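You operate a simulated robot arm through the tools that you are given. There is no shell and no other tool. Be economical: measure what you need, move in short steps, check, and stop when the job is done.

You run a simulated robot arm. Do the job below in one go: nothing can be reset, and whatever is moved stays where it is left.

## Task
Stack the tin that says "seals" from the top of the green table on top of the tin labelled "paste". Then put one of the steel nuts from the top of the green table on the top of the long bench. Then set the green damper lever to OPEN. Then put one of the white bottles from the top shelf of the teal shelf unit on the grey card. Then put the green strap coil on top of the small plate on the top of the green table. Keep to this order. Set down upright: white bottle.

Only the result counts: the job must be done as asked and must still hold three seconds after the hand-in. Knocking over, shifting, dropping, spilling or breaking anything else fails it. A push-on lid holds only when it is set on centred and level and pressed home; a screw cap is set on level and turned clockwise until tight.

## Robot
A 7-joint arm with a two-finger parallel gripper on a trunk, on a base that drives. Base frame: it is fixed to the floor where the robot stands at the start and does not move with it; the origin is under the middle of the robot, x ahead of it, y to its left, z up. Lengths are in m, angles in degrees, forces in N, time in s.
With the tool pointing down near the work surface it reaches from about 0.46 to 0.92 m from the robot's upright axis, wherever it stands. Its first joint turns from -115.0 to 115.0 degrees. Places, roughly: green damper lever [0.9, 6.7, 1.2]; green strap coil (6x6x2 cm) [0.8, 1.4, 0.9]; grey card [1, 3.5, 1.25]; small plate (18x9x4 cm) [0.5, 1, 0.9]; steel nut (6x5x3 cm) [0.6, 0.7, 0.9]; top of the long bench [0.8, -3.7, 0.8]; white bottle [1, 3.25, 1.25]. Payload 3.91 kg.
Tool frame: the origin (TCP) lies between the finger pads and is the grasp point; the fingertips stand 0.03 m ahead of it; z points along the fingers, y is the line along which they close. Largest opening 0.11 m; finger width 0.02, thickness 0.01; the body of the gripper, 0.048 by 0.112 m, starts 0.055 m behind the TCP.
Orientation is told as [roll, pitch, yaw] about the base's x, y, z axes, in that order, counted from this pose: with the fingers straight down and closing along the base's y, the tool's x points along the base's -x, its y along +y and its z along -z.

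## Interface
- The arm moves only by the tool servo_tool. Its argument "series" is a list of rows, each a list of 7 numbers: the shift along the tool's x, y, z in m, then the turn, a rotation vector about the tool's x, y, z in degrees, then the gripper command, from -1 (shut) to 1 (fully open), values between in proportion. In form: [[x, y, z, rx, ry, rz, hand], ...]. A call has 1 to 8 rows; each row is the pose to reach, as a shift and turn from the pose commanded when the call began, along the tool's axes at that moment. Each row takes 0.2 s and may step no farther than 0.05 m and 8.6 degrees from the row before; otherwise, or with a gripper value out of range, the whole call is refused. Where a pose cannot be reached the arm comes as near as it can. A force on the tool above 40 N (or 10 N above the force at the start of the call, whichever is more), or a blocked arm, ends the call early, and 0.2 s more pass. Each finger travels about 0.153 m/s and halts on what it meets, pressing with about 28 N; the grip force reading is that of the motor and also rises with nothing between the fingers. The clock runs only during rows and for 0.2 s after the last one: add rows that repeat a pose to give the fingers time. It gives the time, the measured TCP pose, the force on the tool (base axes), the opening and the grip force at its end, in the units of the frame above (readings bear some noise), with the torque about the TCP (base axes, N m) and any sound that the robot's microphone picked up, and new pictures: "show" is both (left out), scene, wrist or none.
- Cameras (640 x 400 px; columns grow to the right, rows downward): "scene" is now at [0.2154, 0.2316, 1.4159]; the picture's right is [0.33, -0.94, 0.00], its down [-0.72, -0.25, -0.65] and it looks along [0.61, 0.22, -0.76] (base axes); focal length 278 px, centre (320, 200). "wrist" rides on the gripper at [0.072, 0.017, -0.103] in the tool frame; the picture's right is [-0.23, 0.97, 0.00], its down [-0.76, -0.18, -0.62] and it looks along [-0.61, -0.14, 0.78] (tool axes); focal length 222 px, centre (320, 200). There is no depth. A picture from a camera that has moved, and an enlarged one, comes with that camera's place and axes in the base frame and with its lens.
- lift_body(by): slides the trunk up (or, below 0, down) by that many m; the arm and the scene camera ride with it, the base frame stays. It gives what a move gives, with no picture.
- steer(legs): drives the robot by 1 to 6 legs, each [ahead, left, turn to the left] in m, m and degrees, along the robot's own axes; the way and the turn of a leg run together, so that a leg with both is an arc; at most 1.5 m and 180 degrees a leg. The arm and the cameras ride along, it lands a little off, and it stops where it bumps. It gives what a move gives, and a new picture of the scene camera.
- pan_tilt(pan, tilt): turns the head with the scene camera to pan (to the left, within 80 degrees either way) and tilt (down, from -29 to 69), counted from straight ahead of the robot. It gives what a move gives, and a new picture of the scene camera.
- inspect(camera, box): a new picture of the part [left, top, right, bottom] of that camera's present view, enlarged. The clock stands still meanwhile.
- finish_job(): hands the job in; it is judged then, once.

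Work in short steps. Places have to be worked out from the pictures, the camera data and where the tool is seen: move nearer, look again, correct. Check each grasp and each placing, and mend what went wrong. You have 165 turns and 260 pictures in all, those below and enlarged ones among them. Open the gripper and draw the arm clear of the work before you hand the job in, unless the task says otherwise; then end with one line.

The tools are called after ">>>" as name(argument=value, ...) on one line, values as JSON. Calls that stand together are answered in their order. servo_tool: Moves the arm, as the interface text tells. Its arguments: {"type":"object","properties":{"series":{"type":"array","items":{"type":"array","items":{"type":"number"}}},"show":{"type":"string","enum":["both","scene","wrist","none"]}},"required":["series"]} The other tools are called the same way: lift_body (by) slides the trunk up or down; steer (legs) drives the base; pan_tilt (pan, tilt) turns the head that bears the scene camera; inspect (camera, box) takes an enlarged picture of a part of a camera's view; finish_job () hands the job in.

At the start:

```text
time_s: 0.0
tool_pos: [0.4649, 0.304, 1.0786]
tcp_rot: [0.1, -0.1, 0.0]
contact_force: [0.0, 0.4, 0.7]
ft_torque: [-0.01, -0.04, 0.01]
opening: 0.11
finger_force: 0.2
trunk travel left (down, up): [-0.775, 0.215]
robot x, y, heading: [-0.0033, 0.0045, 0.1]
head pan, tilt: [19.5, 49.5]
```

scene: 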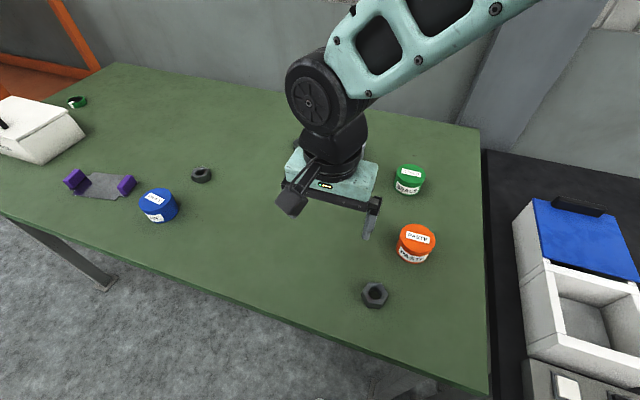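
wrist: 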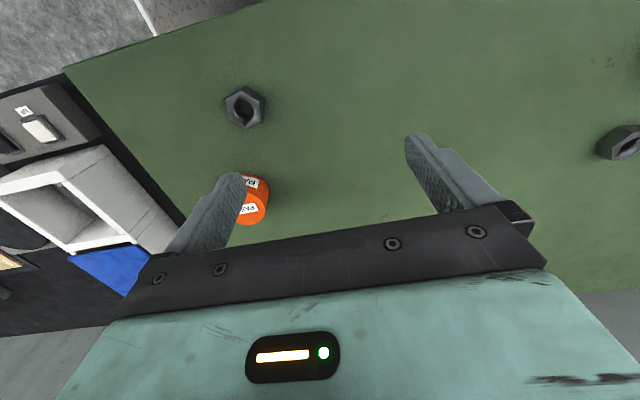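

I'll read the labels of the tins on the green table.

>>> inspect(camera="scene", box=[380, 150, 460, 310])

>>> inspect(camera="scene", box=[50, 150, 230, 240])

```text
2.50 times, centred on (420, 230) of scene
camera zoom: at [0.2154, 0.2316, 1.4159], right [0.33, -0.94, 0.0], down [-0.72, -0.25, -0.65], along [0.61, 0.22, -0.76], focal length 694 px, centre (70, 125)
```

zoom: 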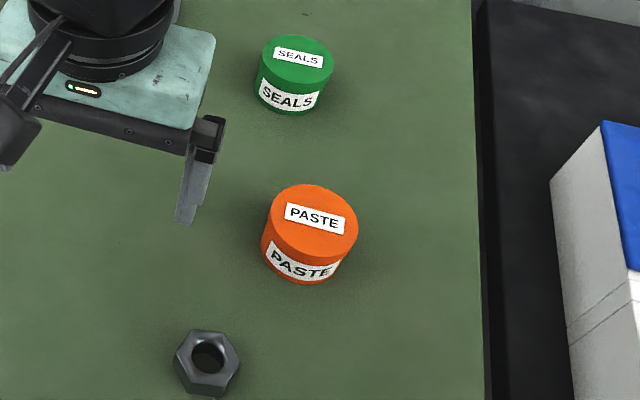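

```text
3.56 times, centred on (140, 195) of scene
camera zoom: at [0.2154, 0.2316, 1.4159], right [0.33, -0.94, 0.0], down [-0.72, -0.25, -0.65], along [0.61, 0.22, -0.76], focal length 987 px, centre (960, 218)
```

zoom: 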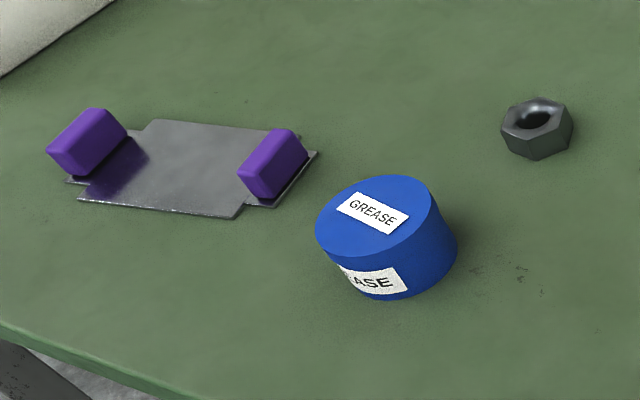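

The green tin (SEALS) is at about (0.79, 0.18) and the orange one (PASTE) at about (0.60, 0.14). I'll move above the green tin.

>>> servo_tool(series=[[-0.04, -0.015, 0, 0, 0, 0, 1], [-0.08, -0.03, 0, 0, 0, 0, 1], [-0.12, -0.045, 0, 0, 0, 0, 1], [-0.16, -0.06, 0, 0, 0, 0, 1], [-0.2, -0.075, 0, 0, 0, 0, 1], [-0.24, -0.09, 0, 0, 0, 0, 1], [-0.28, -0.105, 0, 0, 0, 0, 1], [-0.32, -0.12, 0, 0, 0, 0, 1]])

```text
time_s: 1.8
tool_pos: [0.785, 0.1856, 1.0788]
tcp_rot: [0.0, -0.1, -0.1]
contact_force: [-0.3, 1.0, 0.0]
ft_torque: [-0.01, -0.06, 0.01]
opening: 0.1099
finger_force: 0.1
trunk travel left (down, up): [-0.775, 0.215]
robot x, y, heading: [-0.0008, 0.0016, 0.0]
head pan, tilt: [19.5, 49.5]
camera scene: at [0.2149, 0.2318, 1.416], right [0.33, -0.94, 0.0], down [-0.72, -0.25, -0.65], along [0.61, 0.22, -0.76], focal length 278 px, centre (320, 200)
camera wrist: at [0.7122, 0.2018, 1.1813], right [0.23, 0.97, 0.0], down [0.76, -0.18, 0.62], along [0.61, -0.14, -0.78], focal length 222 px, centre (320, 200)
```

scene: 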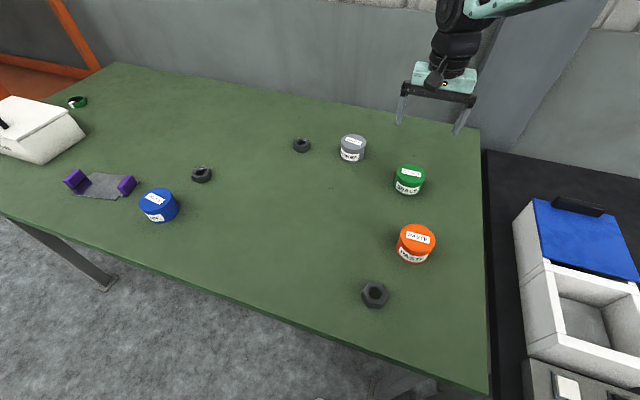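
wrist: 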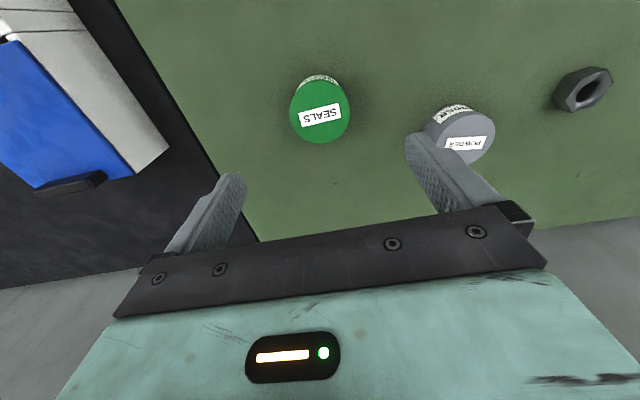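

Both cameras put the green tin's top centre at (0.797, 0.184, 0.90). I'll descend around it.

>>> servo_tool(series=[[-0.012, -0.0016, 0.04, 0, 0, 0, 1], [-0.012, -0.0016, 0.08, 0, 0, 0, 1], [-0.012, -0.0016, 0.12, 0, 0, 0, 1], [-0.012, -0.0016, 0.15, 0, 0, 0, 1]])

```text
time_s: 2.8
tool_pos: [0.7975, 0.1817, 0.9279]
tcp_rot: [0.0, -0.1, 0.0]
contact_force: [-0.9, -0.3, 0.1]
ft_torque: [-0.02, 0.01, -0.02]
opening: 0.1101
finger_force: 0.0
trunk travel left (down, up): [-0.775, 0.215]
robot x, y, heading: [0.0047, 0.0, -0.3]
head pan, tilt: [19.5, 49.5]
camera scene: at [0.2152, 0.2315, 1.416], right [0.33, -0.94, 0.0], down [-0.72, -0.25, -0.65], along [0.61, 0.22, -0.76], focal length 278 px, centre (320, 200)
camera wrist: at [0.7246, 0.1995, 1.0315], right [0.23, 0.97, 0.0], down [0.76, -0.18, 0.62], along [0.61, -0.14, -0.78], focal length 222 px, centre (320, 200)
```

scene: 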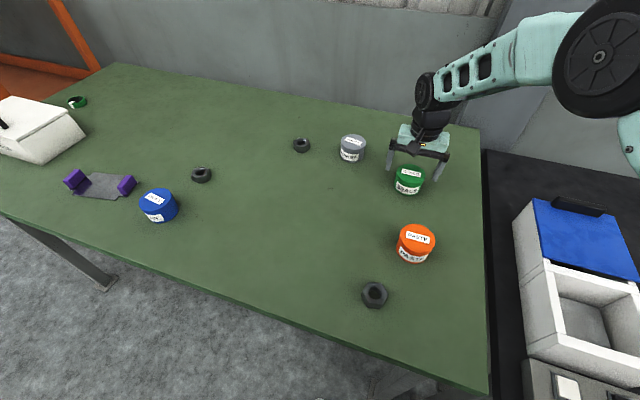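
wrist: 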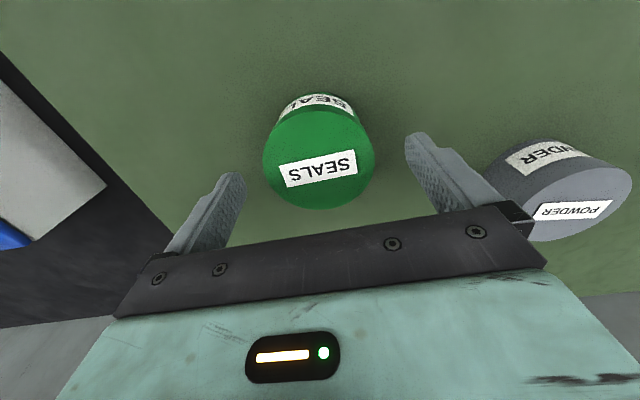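

The tin is centred between the fingers. I'll lower 4 cm and close.

>>> servo_tool(series=[[0.004, 0.001, 0.02, 0, 0, 0, 1], [0.004, 0.001, 0.04, 0, 0, 0, 1], [0.004, 0.001, 0.04, 0, 0, 0, -1], [0.004, 0.001, 0.04, 0, 0, 0, -1], [0.004, 0.001, 0.04, 0, 0, 0, -1]])

```text
time_s: 4.0
tool_pos: [0.7924, 0.1836, 0.8888]
tcp_rot: [0.1, 0.0, 0.0]
contact_force: [-0.4, 0.0, -0.5]
ft_torque: [0.02, 0.03, 0.0]
opening: 0.0711
finger_force: 27.9
trunk travel left (down, up): [-0.775, 0.215]
robot x, y, heading: [0.0023, 0.0015, -0.2]
head pan, tilt: [19.5, 49.5]
camera scene: at [0.2155, 0.2316, 1.4159], right [0.33, -0.94, 0.0], down [-0.72, -0.25, -0.65], along [0.61, 0.22, -0.76], focal length 278 px, centre (320, 200)
camera wrist: at [0.7202, 0.201, 0.9913], right [0.23, 0.97, 0.0], down [0.76, -0.18, 0.62], along [0.61, -0.14, -0.78], focal length 222 px, centre (320, 200)
```

scene: 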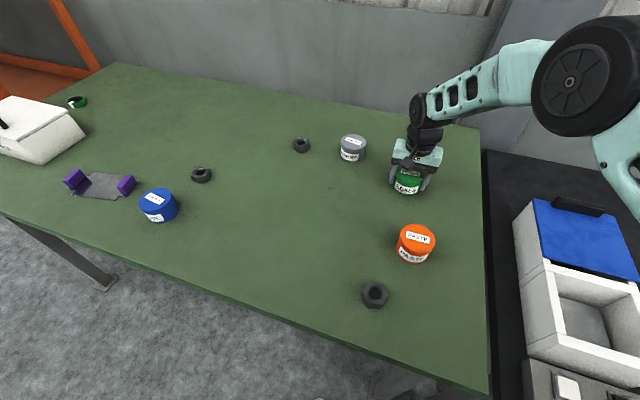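
wrist: 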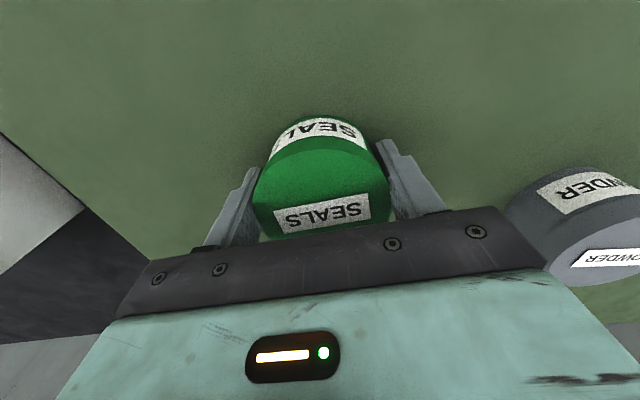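

The tin is gripped (71 mm). I'll lift it clear.

>>> servo_tool(series=[[0, 0, -0.04, 0, 0, 0, -1], [0, 0, -0.08, 0, 0, 0, -1], [0, 0, -0.12, 0, 0, 0, -1], [0.04, -0.01, -0.12, 0, 0, 0, -1], [0.085, -0.02, -0.12, 0, 0, 0, -1]])

>>> inspect(camera="scene", box=[360, 150, 460, 310])

```text
time_s: 5.2
tool_pos: [0.7067, 0.1642, 1.01]
tcp_rot: [0.1, 0.0, 0.0]
contact_force: [-0.2, 0.8, -2.9]
ft_torque: [0.01, 0.04, 0.01]
opening: 0.0714
finger_force: 27.5
trunk travel left (down, up): [-0.775, 0.215]
robot x, y, heading: [-0.0004, 0.001, -0.0]
head pan, tilt: [19.5, 49.5]
camera scene: at [0.2161, 0.2317, 1.4158], right [0.33, -0.94, 0.0], down [-0.72, -0.25, -0.65], along [0.61, 0.22, -0.76], focal length 278 px, centre (320, 200)
camera wrist: at [0.6353, 0.1808, 1.1119], right [0.23, 0.97, 0.0], down [0.76, -0.18, 0.62], along [0.61, -0.14, -0.78], focal length 222 px, centre (320, 200)
```

scene: 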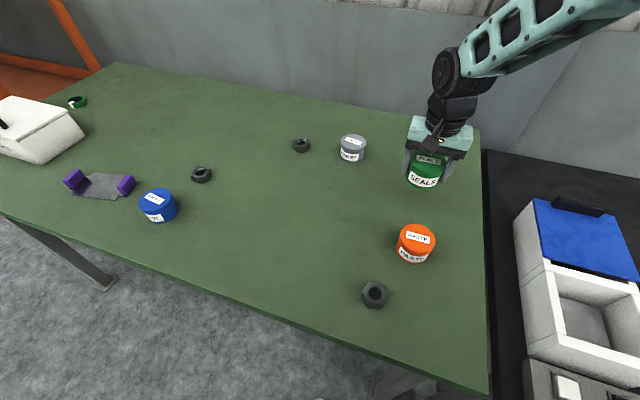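
wrist: 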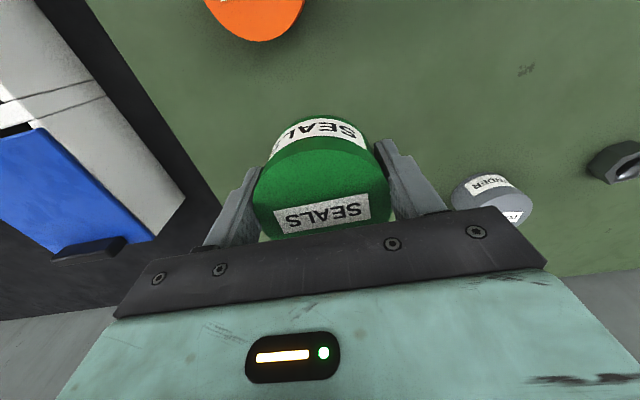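

```text
2.50 times, centred on (410, 230) of scene
camera zoom: at [0.2161, 0.2317, 1.4158], right [0.33, -0.94, 0.0], down [-0.72, -0.25, -0.65], along [0.61, 0.22, -0.76], focal length 694 px, centre (95, 125)
```

zoom: 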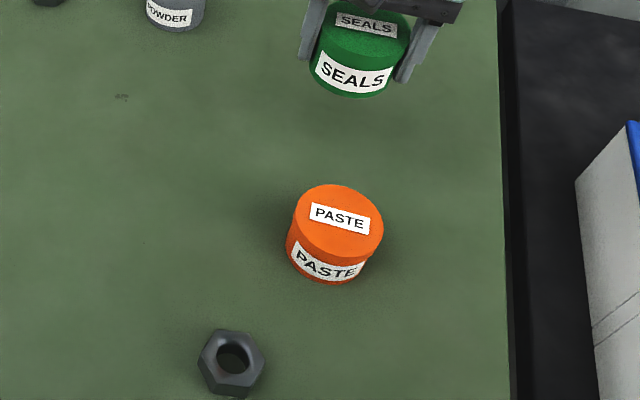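

I'll bring the held tin over the paste tin at (0.597, 0.142), staying at this height, and check the alignment.

>>> servo_tool(series=[[0.04, -0.008, 0, 0, 0, 0, -1], [0.08, -0.016, 0, 0, 0, 0, -1], [0.11, -0.022, 0, 0, 0, 0, -1], [0.11, -0.022, 0.01, 0, 0, 0, -1]])

>>> inspect(camera="scene", box=[380, 180, 460, 270])

```text
time_s: 6.2
tool_pos: [0.5982, 0.1405, 0.9991]
tcp_rot: [0.0, 0.0, -0.1]
contact_force: [-0.2, -0.1, -2.8]
ft_torque: [-0.03, 0.01, -0.01]
opening: 0.0714
finger_force: 28.0
trunk travel left (down, up): [-0.775, 0.215]
robot x, y, heading: [-0.0009, -0.001, 0.1]
head pan, tilt: [19.5, 49.5]
camera scene: at [0.2155, 0.2316, 1.4159], right [0.33, -0.94, 0.0], down [-0.72, -0.25, -0.65], along [0.61, 0.22, -0.76], focal length 278 px, centre (320, 200)
camera wrist: at [0.5254, 0.1586, 1.1018], right [0.23, 0.97, 0.0], down [0.76, -0.18, 0.62], along [0.61, -0.14, -0.78], focal length 222 px, centre (320, 200)
```

scene: 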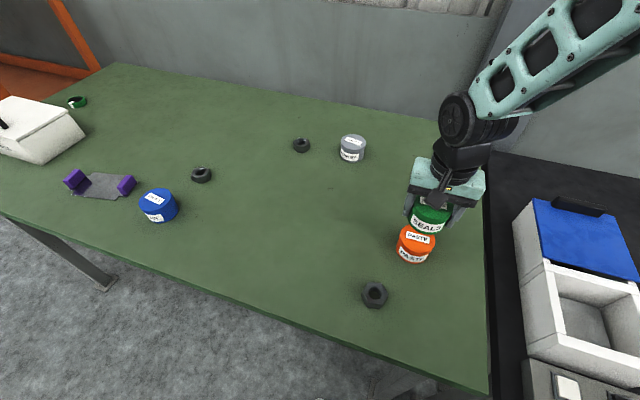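
wrist: 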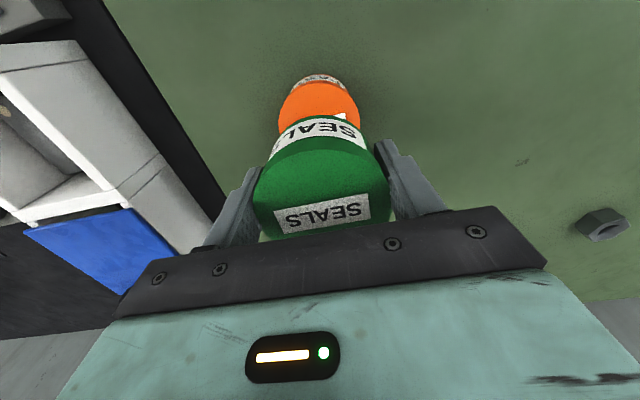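

```text
4.44 times, centred on (420, 225) of scene
camera zoom: at [0.2155, 0.2316, 1.4159], right [0.33, -0.94, 0.0], down [-0.72, -0.25, -0.65], along [0.61, 0.22, -0.76], focal length 1234 px, centre (-124, 89)
```

zoom: 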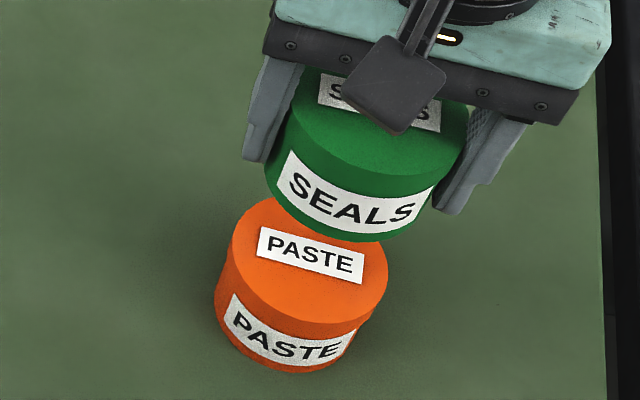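

The horizontal alignment looks close. I'll shift 3 mm toward the robot, lower most of the way and look again.

>>> servo_tool(series=[[0.003, 0, 0.015, 0, 0, 0, -1], [0.003, 0, 0.03, 0, 0, 0, -1], [0.003, 0, 0.043, 0, 0, 0, -1]], show="wrist")

>>> inspect(camera="scene", box=[380, 180, 460, 270])

```text
time_s: 7.0
tool_pos: [0.5944, 0.1414, 0.9578]
tcp_rot: [0.1, -0.1, 0.0]
contact_force: [0.1, -0.6, -3.1]
ft_torque: [0.01, -0.03, 0.01]
opening: 0.0716
finger_force: 27.4
trunk travel left (down, up): [-0.775, 0.215]
robot x, y, heading: [0.0033, 0.0022, -0.1]
head pan, tilt: [19.5, 49.5]
camera wrist: at [0.5224, 0.1588, 1.0588], right [0.23, 0.97, 0.0], down [0.76, -0.18, 0.62], along [0.61, -0.14, -0.78], focal length 222 px, centre (320, 200)
```

wrist: 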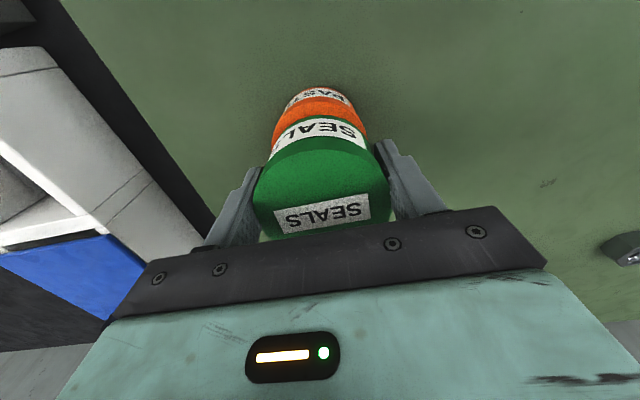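

```text
4.44 times, centred on (420, 225) of scene
camera zoom: at [0.2154, 0.2316, 1.416], right [0.33, -0.94, 0.0], down [-0.72, -0.25, -0.65], along [0.61, 0.22, -0.76], focal length 1234 px, centre (-124, 89)
```

zoom: 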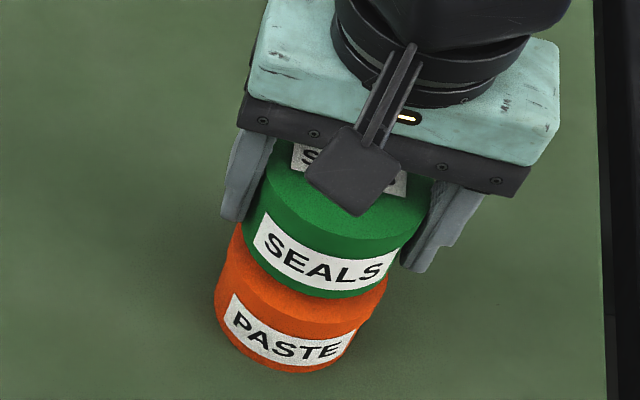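

The alignment looks good. I'll lower in small steps until contact.

>>> servo_tool(series=[[0, 0, 0.006, 0, 0, 0, -1], [0, 0, 0.012, 0, 0, 0, -1]], show="wrist")

>>> inspect(camera="scene", box=[380, 180, 460, 270])

```text
time_s: 7.6
tool_pos: [0.596, 0.142, 0.9457]
tcp_rot: [0.0, -0.1, 0.0]
contact_force: [-0.1, -0.3, -2.1]
ft_torque: [0.0, 0.02, 0.01]
opening: 0.0713
finger_force: 28.1
trunk travel left (down, up): [-0.775, 0.215]
robot x, y, heading: [-0.0041, -0.0006, -0.0]
head pan, tilt: [19.5, 49.5]
camera wrist: at [0.5225, 0.1589, 1.0468], right [0.23, 0.97, 0.0], down [0.76, -0.18, 0.62], along [0.61, -0.14, -0.78], focal length 222 px, centre (320, 200)
```

wrist: 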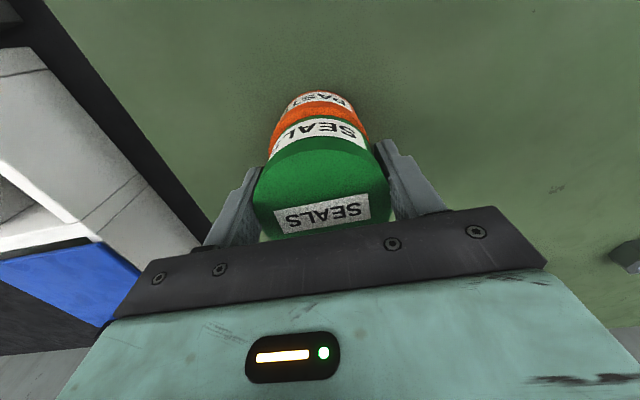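

```text
4.44 times, centred on (420, 225) of scene
camera zoom: at [0.2154, 0.2316, 1.4159], right [0.33, -0.94, 0.0], down [-0.72, -0.25, -0.65], along [0.61, 0.22, -0.76], focal length 1234 px, centre (-124, 89)
```

zoom: 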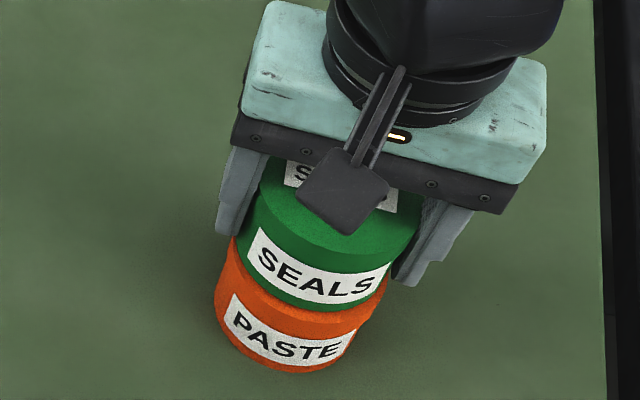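

A gap remains, so the tins are lower than I thought (about 4 cm high). I'll refine to x +3 mm, y −2 mm and keep lowering.

>>> servo_tool(series=[[-0.003, -0.002, 0.004, 0, 0, 0, -1], [-0.003, -0.002, 0.008, 0, 0, 0, -1], [-0.003, -0.002, 0.012, 0, 0, 0, -1]], show="wrist")

>>> inspect(camera="scene", box=[380, 180, 460, 270])

```text
time_s: 8.4
tool_pos: [0.5984, 0.1401, 0.934]
tcp_rot: [0.1, -0.3, 0.1]
contact_force: [0.6, -0.2, 25.5]
ft_torque: [-0.43, -0.11, -0.06]
opening: 0.0713
finger_force: 28.2
trunk travel left (down, up): [-0.775, 0.215]
robot x, y, heading: [0.0013, -0.0022, -0.1]
head pan, tilt: [19.5, 49.5]
camera wrist: at [0.5257, 0.1573, 1.0362], right [0.23, 0.97, 0.0], down [0.76, -0.18, 0.63], along [0.61, -0.14, -0.78], focal length 222 px, centre (320, 200)
```

wrist: 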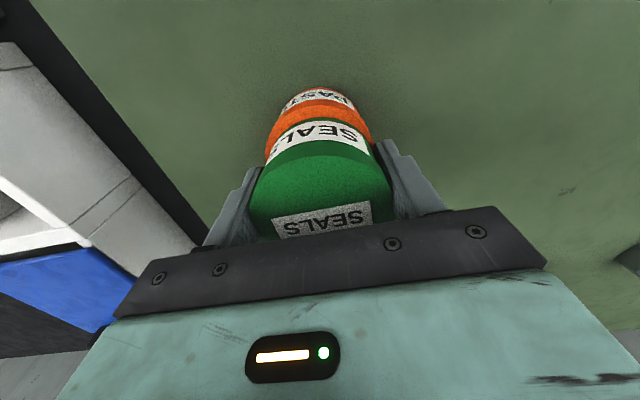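

```text
4.44 times, centred on (420, 225) of scene
camera zoom: at [0.2145, 0.2313, 1.4164], right [0.33, -0.94, 0.0], down [-0.72, -0.25, -0.65], along [0.61, 0.22, -0.76], focal length 1234 px, centre (-124, 89)
```

zoom: 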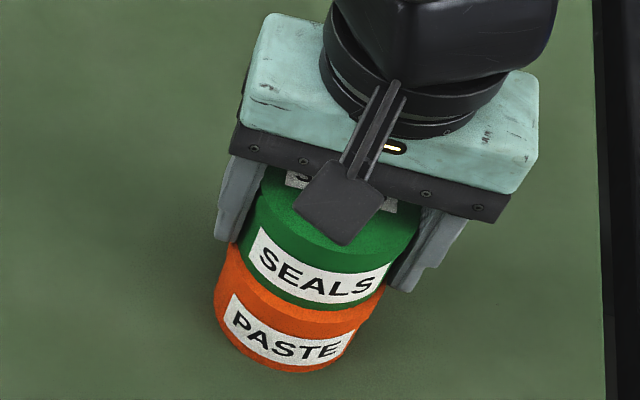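

Contact made, but the torque and the picture suggest an offset. I'll inspect more closely.

>>> inspect(camera="wrist", box=[250, 75, 390, 165])

>>> inspect(camera="scene", box=[395, 225, 445, 265])

```text
4.44 times, centred on (320, 120) of wrist
camera zoom: at [0.5257, 0.1573, 1.0362], right [0.23, 0.97, 0.0], down [0.76, -0.18, 0.63], along [0.61, -0.14, -0.78], focal length 987 px, centre (320, 556)
```

zoom: 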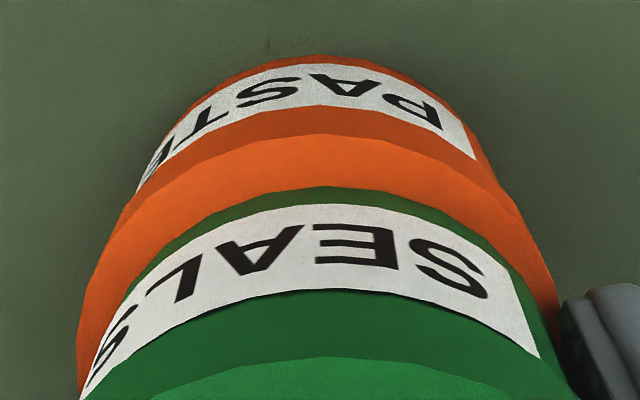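

```text
10.00 times, centred on (420, 245) of scene
camera zoom: at [0.2145, 0.2313, 1.4164], right [0.33, -0.94, 0.0], down [-0.72, -0.25, -0.65], along [0.61, 0.22, -0.76], focal length 2776 px, centre (-680, -250)
```

zoom: 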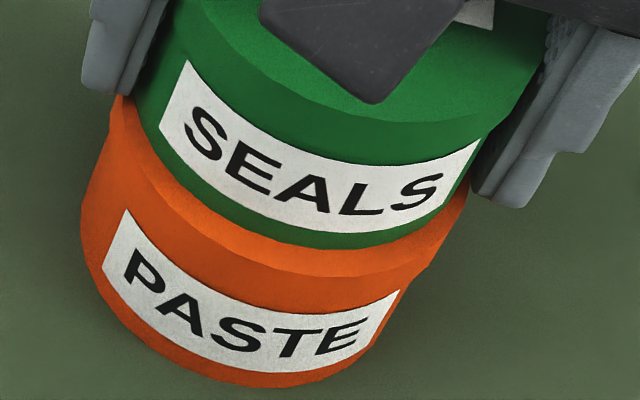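

The seals tin sits about 7 mm too far in +x. I'll unload slightly, shift back 6–7 mm and press down gently again.

>>> servo_tool(series=[[0, 0, -0.008, 0, 0, 0, -1], [0.0065, 0.001, -0.008, 0, 0, 0, -1], [0.0065, 0.001, -0.003, 0, 0, 0, -1], [0.0065, 0.001, 0.0, 0, 0, 0, -1]], show="none")

>>> inspect(camera="wrist", box=[250, 75, 390, 165])

>>> inspect(camera="scene", box=[395, 225, 445, 265])

```text
time_s: 9.4
tool_pos: [0.5913, 0.1406, 0.9346]
tcp_rot: [0.0, -0.1, 0.0]
contact_force: [-5.4, -3.3, 21.7]
ft_torque: [-0.46, -0.4, -0.11]
opening: 0.0712
finger_force: 28.1
trunk travel left (down, up): [-0.775, 0.215]
robot x, y, heading: [0.0003, -0.0014, -0.1]
head pan, tilt: [19.5, 49.5]
```

```text
4.44 times, centred on (320, 120) of wrist
camera zoom: at [0.5184, 0.1578, 1.0365], right [0.23, 0.97, 0.0], down [0.76, -0.18, 0.62], along [0.61, -0.14, -0.78], focal length 987 px, centre (320, 556)
```

zoom: 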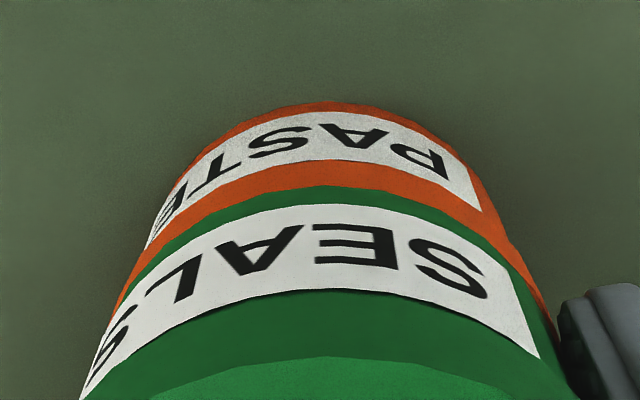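

```text
10.00 times, centred on (420, 245) of scene
camera zoom: at [0.2144, 0.2313, 1.4166], right [0.33, -0.94, 0.0], down [-0.72, -0.25, -0.65], along [0.61, 0.22, -0.76], focal length 2776 px, centre (-680, -250)
```

zoom: 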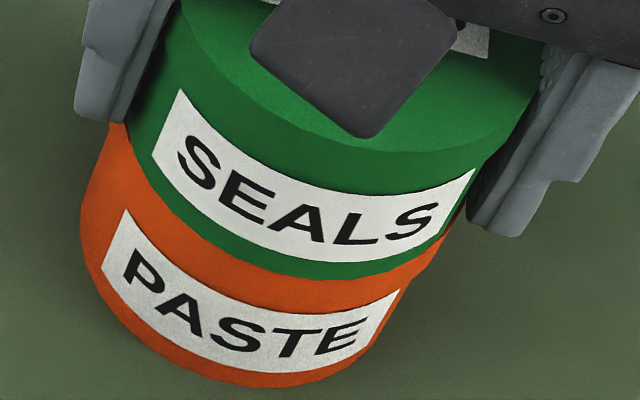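

Now well centred. I'll unload, open fully and rise.

>>> servo_tool(series=[[0, 0, -0.003, 0, 0, 0, -1], [0, 0, -0.003, 0, 0, 0, 0], [0, 0, -0.003, 0, 0, 0, 1], [0, 0, -0.003, 0, 0, 0, 1], [0, 0, -0.04, 0, 0, 0, 1], [0, 0, -0.08, 0, 0, 0, 1], [0, 0, -0.12, 0, 0, 0, 1]])

>>> inspect(camera="scene", box=[180, 120, 440, 310])

```text
time_s: 11.0
tool_pos: [0.5911, 0.1403, 1.0527]
tcp_rot: [0.0, 0.0, -0.1]
contact_force: [-0.7, -0.2, 0.1]
ft_torque: [0.0, 0.02, 0.01]
opening: 0.1101
finger_force: 0.0
trunk travel left (down, up): [-0.775, 0.215]
robot x, y, heading: [-0.0017, -0.0015, -0.1]
head pan, tilt: [19.5, 49.5]
camera scene: at [0.2158, 0.2318, 1.4158], right [0.33, -0.94, 0.0], down [-0.72, -0.25, -0.65], along [0.61, 0.22, -0.76], focal length 278 px, centre (320, 200)
camera wrist: at [0.5189, 0.1574, 1.1554], right [0.23, 0.97, 0.0], down [0.76, -0.18, 0.62], along [0.61, -0.14, -0.78], focal length 222 px, centre (320, 200)
```

scene: 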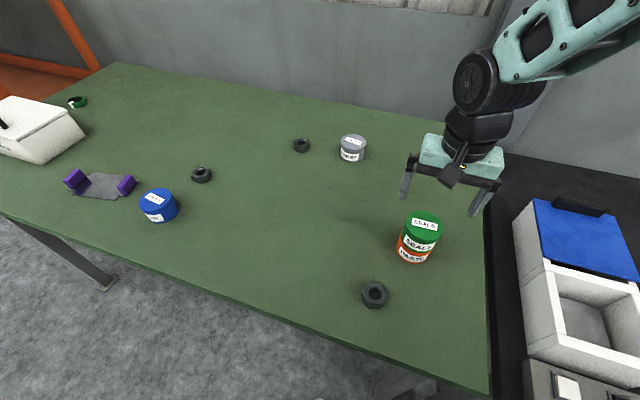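
wrist: 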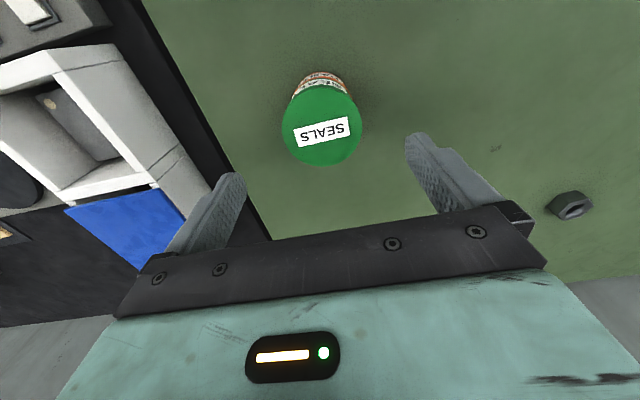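

```text
2.11 times, centred on (310, 215) of scene
camera zoom: at [0.2158, 0.2318, 1.4158], right [0.33, -0.94, 0.0], down [-0.72, -0.25, -0.65], along [0.61, 0.22, -0.76], focal length 584 px, centre (341, 168)
```

zoom: 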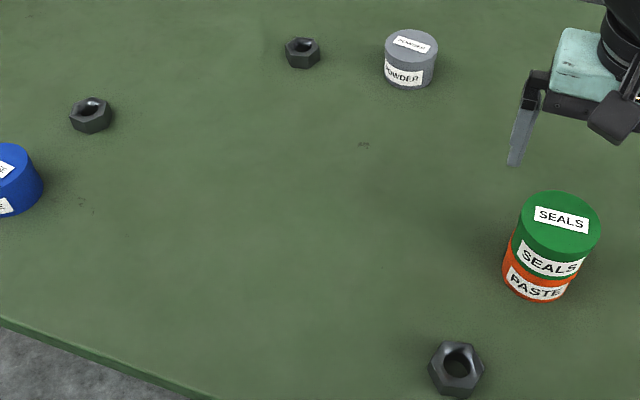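

The stack stands well. The nearest nut is at about (0.459, 0.202); I'll move above it for a closer look.

>>> servo_tool(series=[[0.035, 0.016, 0, 0, 0, 0, 1], [0.07, 0.032, 0, 0, 0, 0, 1], [0.105, 0.048, 0, 0, 0, 0, 1], [0.132, 0.061, 0, 0, 0, 0, 1], [0.132, 0.061, 0.04, 0, 0, 0, 1], [0.132, 0.061, 0.07, 0, 0, 0, 1]])

>>> inspect(camera="scene", box=[335, 260, 415, 320])

```text
time_s: 12.4
tool_pos: [0.4592, 0.2016, 0.9819]
tcp_rot: [0.0, -0.1, 0.0]
contact_force: [-1.0, 0.3, 0.9]
ft_torque: [-0.04, -0.01, -0.02]
opening: 0.11
finger_force: 0.1
trunk travel left (down, up): [-0.775, 0.215]
robot x, y, heading: [0.0022, -0.0036, -0.1]
head pan, tilt: [19.5, 49.5]
camera scene: at [0.2151, 0.2313, 1.4161], right [0.33, -0.94, 0.0], down [-0.72, -0.25, -0.65], along [0.61, 0.22, -0.76], focal length 278 px, centre (320, 200)
camera wrist: at [0.3862, 0.2193, 1.0845], right [0.23, 0.97, 0.0], down [0.76, -0.18, 0.62], along [0.61, -0.14, -0.78], focal length 222 px, centre (320, 200)
```

scene: 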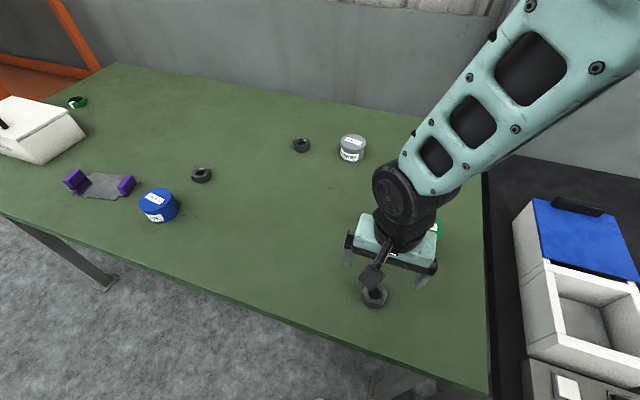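
wrist: 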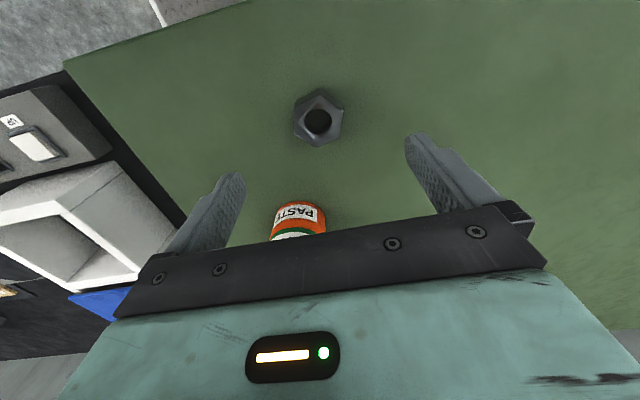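

```text
6.67 times, centred on (375, 290) of scene
camera zoom: at [0.2151, 0.2313, 1.4161], right [0.33, -0.94, 0.0], down [-0.72, -0.25, -0.65], along [0.61, 0.22, -0.76], focal length 1851 px, centre (-47, -400)
```

zoom: 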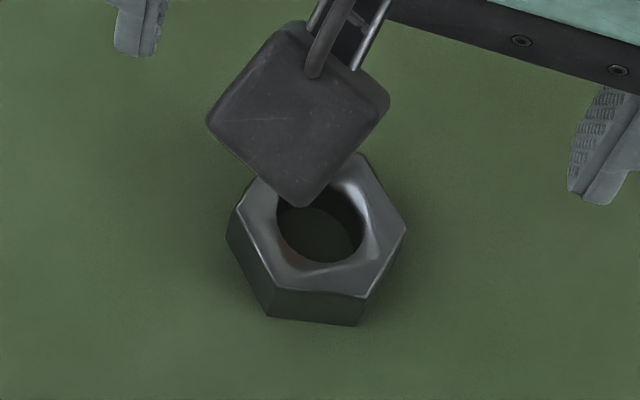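

The nut's centre is about (0.457, 0.202) with flats turned about 13°. I'll rotate to match, descend and grip.

>>> servo_tool(series=[[0.002, 0, 0.03, 0, 0, 6.5, 1], [0.002, 0, 0.06, 0, 0, 13, 1], [0.002, 0, 0.08, 0, 0, 13, 1], [0.002, 0, 0.095, 0, 0, 13, 1], [0.002, 0, 0.095, 0, 0, 13, -1], [0.002, 0, 0.095, 0, 0, 13, -1], [0.002, 0, 0.095, 0, 0, 13, -1]])

```text
time_s: 14.0
tool_pos: [0.4571, 0.2017, 0.8883]
tcp_rot: [0.0, 0.0, -12.9]
contact_force: [0.3, -1.0, 0.5]
ft_torque: [-0.03, -0.03, 0.01]
opening: 0.0453
finger_force: 28.8
trunk travel left (down, up): [-0.775, 0.215]
robot x, y, heading: [-0.0003, 0.0018, -0.1]
head pan, tilt: [19.5, 49.5]
camera scene: at [0.2154, 0.2316, 1.4159], right [0.33, -0.94, 0.0], down [-0.72, -0.25, -0.65], along [0.61, 0.22, -0.76], focal length 278 px, centre (320, 200)
camera wrist: at [0.3903, 0.2347, 0.9897], right [0.44, 0.9, 0.0], down [0.7, -0.34, 0.62], along [0.56, -0.27, -0.78], focal length 222 px, centre (320, 200)
```

scene: 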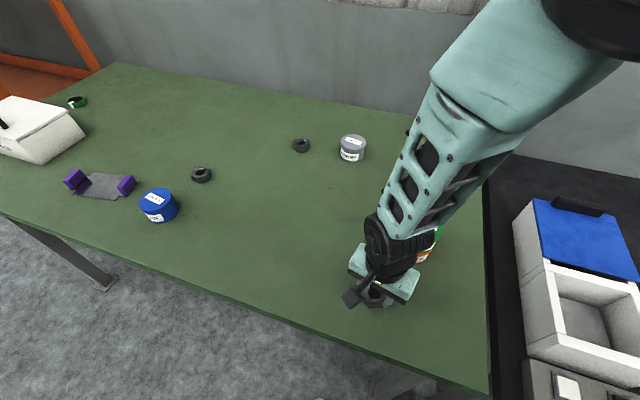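
wrist: 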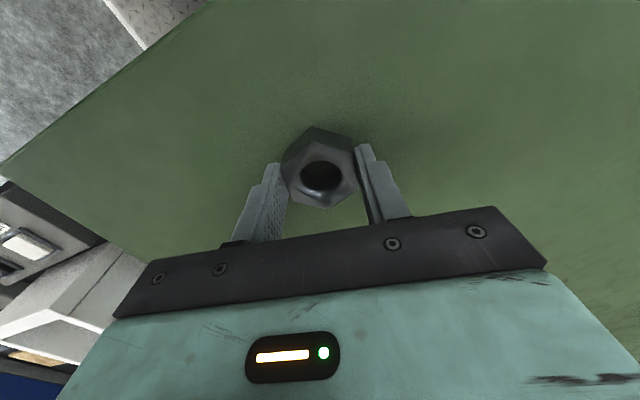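

The nut is gripped on its flats (45 mm). I'll lift it, and then look to the right with the head.

>>> servo_tool(series=[[0, 0, -0.05, 0, 0, 0, -1], [0, 0, -0.1, 0, 0, 0, -1], [0, 0, -0.15, 0, 0, 0, -1], [0, 0, -0.2, 0, 0, 0, -1], [0, 0, -0.25, 0, 0, 0, -1]], show="wrist")

>>> pan_tilt(pan=-70, tilt=15)

```text
time_s: 15.2
tool_pos: [0.4586, 0.2008, 1.1374]
tcp_rot: [0.1, 0.0, -13.1]
contact_force: [0.0, 0.8, -2.3]
ft_torque: [-0.01, 0.02, 0.03]
opening: 0.0454
finger_force: 28.5
trunk travel left (down, up): [-0.775, 0.215]
robot x, y, heading: [-0.0037, -0.0008, -0.0]
head pan, tilt: [19.5, 49.5]
camera wrist: at [0.3914, 0.2341, 1.2396], right [0.44, 0.9, 0.0], down [0.7, -0.34, 0.62], along [0.56, -0.28, -0.78], focal length 222 px, centre (320, 200)
```

wrist: 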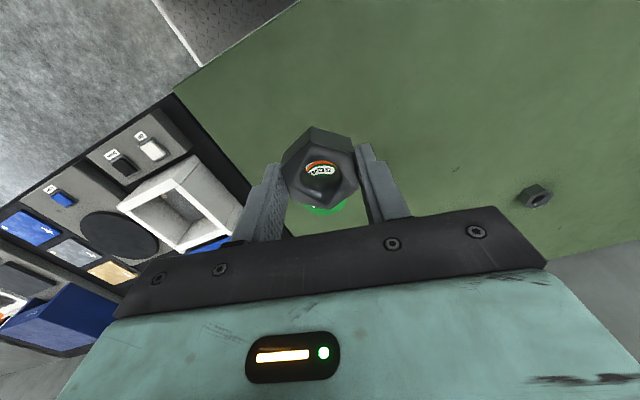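

```text
time_s: 16.8
tool_pos: [0.4593, 0.2005, 1.1369]
tcp_rot: [0.0, 0.0, -12.9]
contact_force: [-0.5, -0.2, -2.6]
ft_torque: [0.0, 0.01, -0.01]
opening: 0.0458
finger_force: 28.6
trunk travel left (down, up): [-0.775, 0.215]
robot x, y, heading: [0.0016, 0.0024, -0.1]
head pan, tilt: [-70.0, 15.0]
camera scene: at [0.1744, 0.118, 1.4689], right [-0.94, -0.34, 0.0], down [-0.09, 0.24, -0.97], along [0.33, -0.91, -0.26], focal length 278 px, centre (320, 200)
```

scene: 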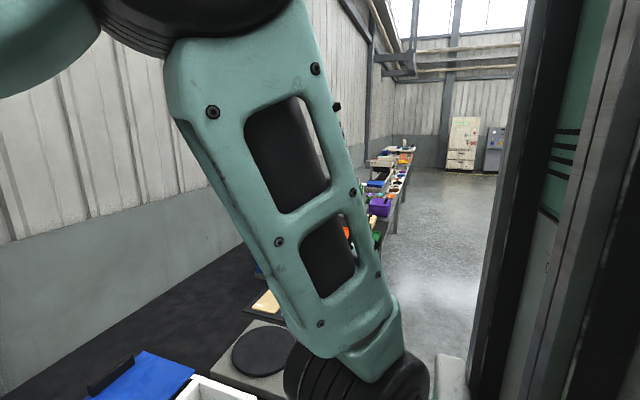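

I need to know whether the object on the right of the picture is part of the robot; I'll look down toward it.

>>> pan_tilt(pan=-80, tilt=45)

>>> pan_tilt(pan=80, tilt=15)

```text
time_s: 17.8
tool_pos: [0.4576, 0.2005, 1.1364]
tcp_rot: [0.0, 0.0, -13.0]
contact_force: [-0.4, -0.3, -1.4]
ft_torque: [-0.03, 0.02, 0.0]
opening: 0.0454
finger_force: 28.3
trunk travel left (down, up): [-0.775, 0.215]
robot x, y, heading: [0.0003, 0.0017, -0.0]
head pan, tilt: [-80.0, 45.0]
camera scene: at [0.1566, 0.1256, 1.4222], right [-0.98, -0.17, 0.0], down [-0.12, 0.7, -0.71], along [0.12, -0.7, -0.71], focal length 278 px, centre (320, 200)
```

scene: 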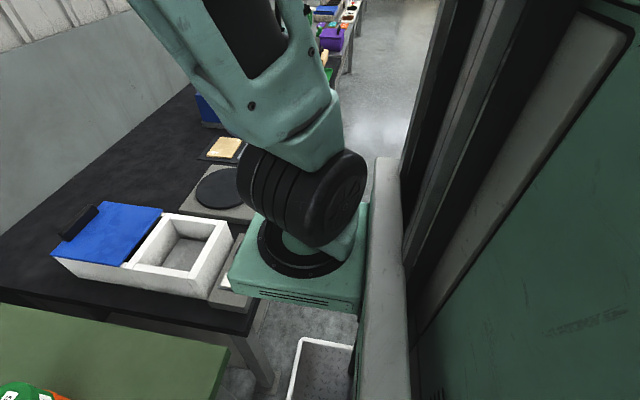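

```text
time_s: 20.2
tool_pos: [0.4583, 0.2012, 1.1356]
tcp_rot: [0.0, 0.1, -12.9]
contact_force: [0.7, -0.1, -1.7]
ft_torque: [-0.04, 0.01, 0.03]
opening: 0.0456
finger_force: 28.3
trunk travel left (down, up): [-0.775, 0.215]
robot x, y, heading: [0.0049, -0.0004, -0.1]
head pan, tilt: [80.0, 15.0]
camera scene: at [0.1587, 0.2977, 1.469], right [0.98, -0.17, 0.0], down [-0.05, -0.26, -0.97], along [0.17, 0.95, -0.26], focal length 278 px, centre (320, 200)
```

scene: 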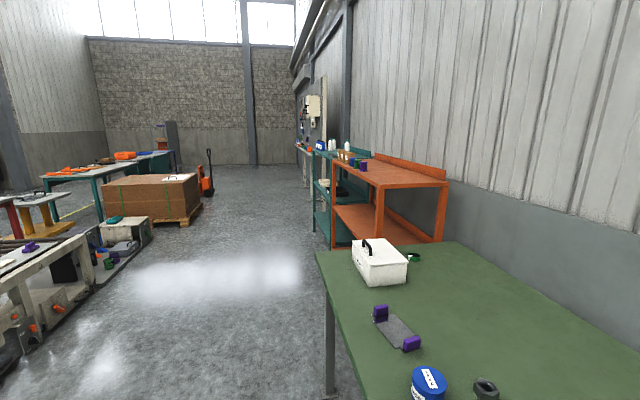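

The pillar is the robot's own trunk; the aisle to the right is clear. I'll back off 0.2 m and drive right about 2.4 m first.

>>> pan_tilt(pan=-70, tilt=25)

>>> steer(legs=[[-0.2, 0, 0], [0, -1.2, 0], [0, -1.2, 0]])

```text
time_s: 22.6
tool_pos: [0.458, 0.2006, 1.1369]
tcp_rot: [-0.1, 0.0, -13.0]
contact_force: [0.4, 0.2, -2.5]
ft_torque: [-0.02, -0.04, 0.03]
opening: 0.0455
finger_force: 27.9
trunk travel left (down, up): [-0.775, 0.215]
robot x, y, heading: [0.0007, -0.0004, -0.2]
head pan, tilt: [-70.0, 25.0]
camera scene: at [0.174, 0.1192, 1.4527], right [-0.94, -0.34, 0.0], down [-0.14, 0.4, -0.91], along [0.31, -0.85, -0.42], focal length 278 px, centre (320, 200)
```

scene: 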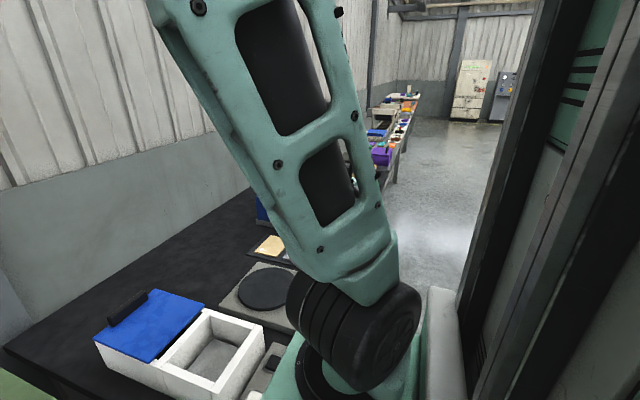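

```text
time_s: 35.5
tool_pos: [0.2676, -2.1917, 1.1365]
tcp_rot: [0.0, 0.0, -12.5]
contact_force: [-0.2, 0.4, -1.9]
ft_torque: [0.0, -0.01, 0.0]
opening: 0.0455
finger_force: 28.1
trunk travel left (down, up): [-0.775, 0.215]
robot x, y, heading: [-0.1872, -2.394, 0.5]
head pan, tilt: [-70.0, 25.0]
camera scene: at [-0.0146, -2.275, 1.4527], right [-0.94, -0.35, 0.0], down [-0.15, 0.4, -0.91], along [0.32, -0.85, -0.42], focal length 278 px, centre (320, 200)
```

scene: 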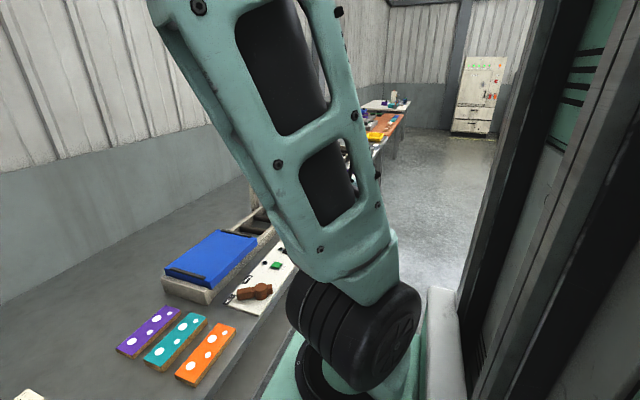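

I'll drive another 1.2 m right, then look ahead at the bench.

>>> steer(legs=[[0, -1.2, 0]])

>>> pan_tilt(pan=25, tilt=35)

```text
time_s: 41.7
tool_pos: [0.2862, -3.4002, 1.1362]
tcp_rot: [-0.1, 0.0, -11.6]
contact_force: [0.7, -0.2, -1.2]
ft_torque: [0.0, 0.04, 0.0]
opening: 0.0456
finger_force: 28.2
trunk travel left (down, up): [-0.775, 0.215]
robot x, y, heading: [-0.1642, -3.6116, 1.2]
head pan, tilt: [-70.0, 25.0]
camera scene: at [0.005, -3.4881, 1.4527], right [-0.93, -0.36, 0.0], down [-0.15, 0.39, -0.91], along [0.33, -0.84, -0.42], focal length 278 px, centre (320, 200)
```

scene: 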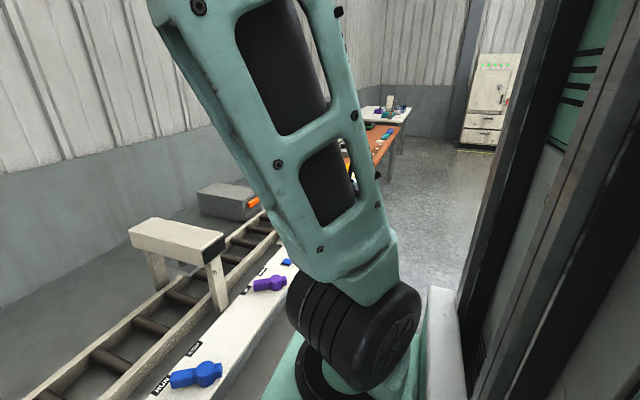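

```text
time_s: 43.4
tool_pos: [0.2873, -3.3985, 1.1363]
tcp_rot: [0.0, 0.0, -11.6]
contact_force: [0.3, 0.5, -1.8]
ft_torque: [-0.04, 0.03, -0.01]
opening: 0.0456
finger_force: 27.7
trunk travel left (down, up): [-0.775, 0.215]
robot x, y, heading: [-0.1637, -3.6167, 1.4]
head pan, tilt: [25.0, 35.0]
camera scene: at [0.0503, -3.3632, 1.437], right [0.44, -0.9, 0.0], down [-0.51, -0.25, -0.82], along [0.73, 0.36, -0.57], focal length 278 px, centre (320, 200)
```

scene: 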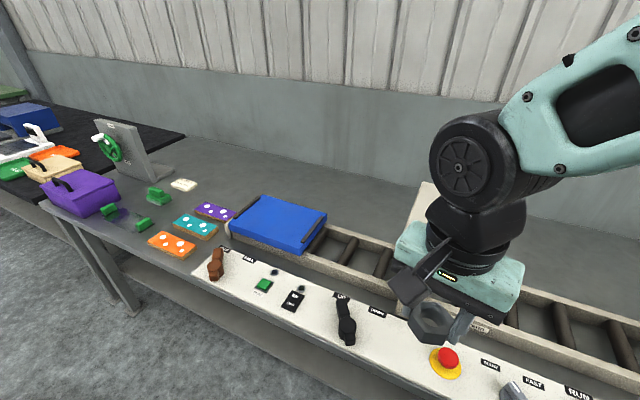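

The free grey area behind the dominoes, around (0.83, −2.64), is on the bench top. I'll drive left 0.95 m and 0.2 m ahead.

>>> steer(legs=[[0, 0.95, -1.4], [0.2, 0, 0]])

>>> inspect(camera="scene", box=[0, 0, 640, 400])

```text
time_s: 49.6
tool_pos: [0.4812, -2.4515, 1.1361]
tcp_rot: [-0.1, -0.1, -12.9]
contact_force: [0.1, 0.1, -1.8]
ft_torque: [-0.05, -0.01, 0.0]
opening: 0.0454
finger_force: 27.9
trunk travel left (down, up): [-0.775, 0.215]
robot x, y, heading: [0.0236, -2.6541, 0.0]
head pan, tilt: [25.0, 35.0]
camera scene: at [0.2442, -2.4097, 1.437], right [0.42, -0.91, 0.0], down [-0.52, -0.24, -0.82], along [0.74, 0.35, -0.57], focal length 278 px, centre (320, 200)
```

scene: 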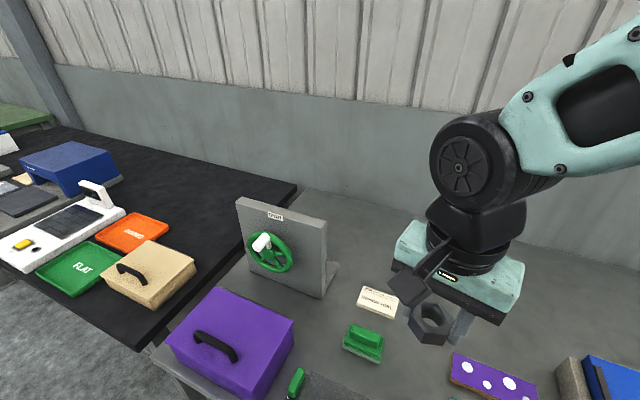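

```text
1.00 times, centred on (320, 200) of scene
camera zoom: at [0.2442, -2.4097, 1.437], right [0.42, -0.91, 0.0], down [-0.52, -0.24, -0.82], along [0.74, 0.35, -0.57], focal length 278 px, centre (320, 200)
```

zoom: 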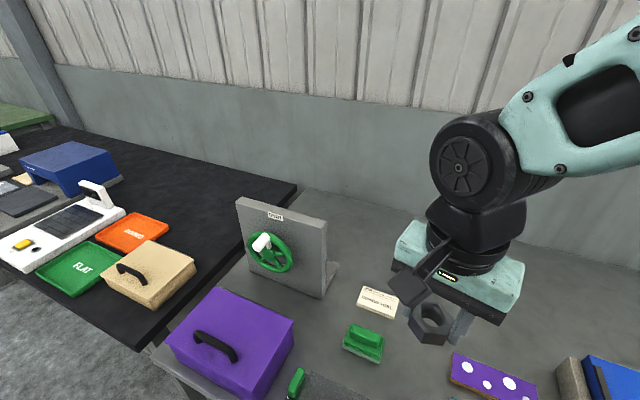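

I pick a free place at about (0.80, −2.56) and move above it.

>>> servo_tool(series=[[-0.042, -0.0042, 0, 0, 0, 0, -1], [-0.084, -0.0084, 0, 0, 0, 0, -1], [-0.126, -0.0125, 0, 0, 0, 0, -1], [-0.168, -0.0167, 0, 0, 0, 0, -1], [-0.21, -0.021, 0, 0, 0, 0, -1], [-0.252, -0.025, 0, 0, 0, 0, -1], [-0.294, -0.029, 0, 0, 0, 0, -1], [-0.335, -0.0334, 0, 0, 0, 0, -1]])

```text
time_s: 51.4
tool_pos: [0.7984, -2.5594, 1.1378]
tcp_rot: [0.0, 0.1, -13.0]
contact_force: [-1.3, 0.2, -2.3]
ft_torque: [0.01, -0.03, -0.02]
opening: 0.0455
finger_force: 27.9
trunk travel left (down, up): [-0.775, 0.215]
robot x, y, heading: [0.0206, -2.652, -0.4]
head pan, tilt: [25.0, 35.0]
camera scene: at [0.2439, -2.4096, 1.437], right [0.42, -0.91, 0.0], down [-0.52, -0.24, -0.82], along [0.74, 0.35, -0.57], focal length 278 px, centre (320, 200)
camera wrist: at [0.7319, -2.5259, 1.2403], right [0.44, 0.9, 0.0], down [0.7, -0.34, 0.62], along [0.56, -0.27, -0.78], focal length 222 px, centre (320, 200)
```

scene: 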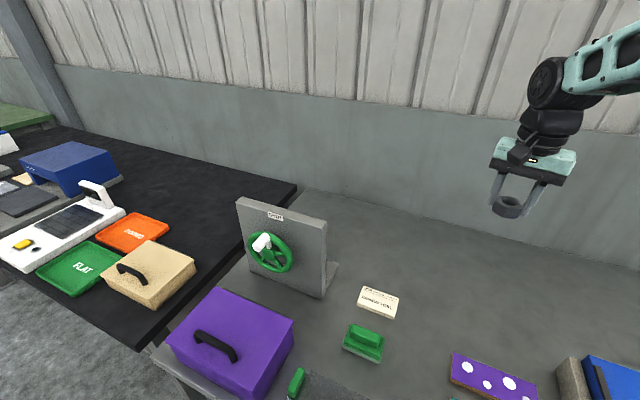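
wrist: 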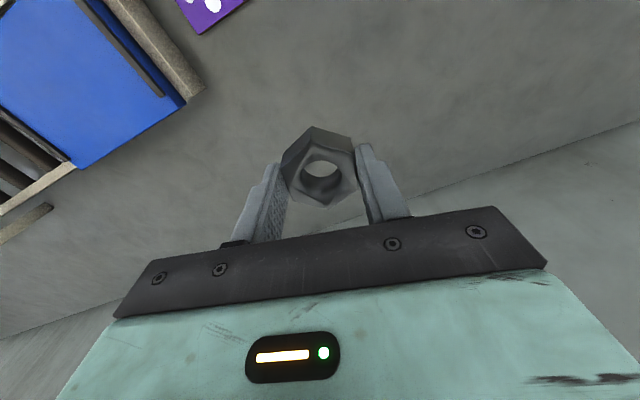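

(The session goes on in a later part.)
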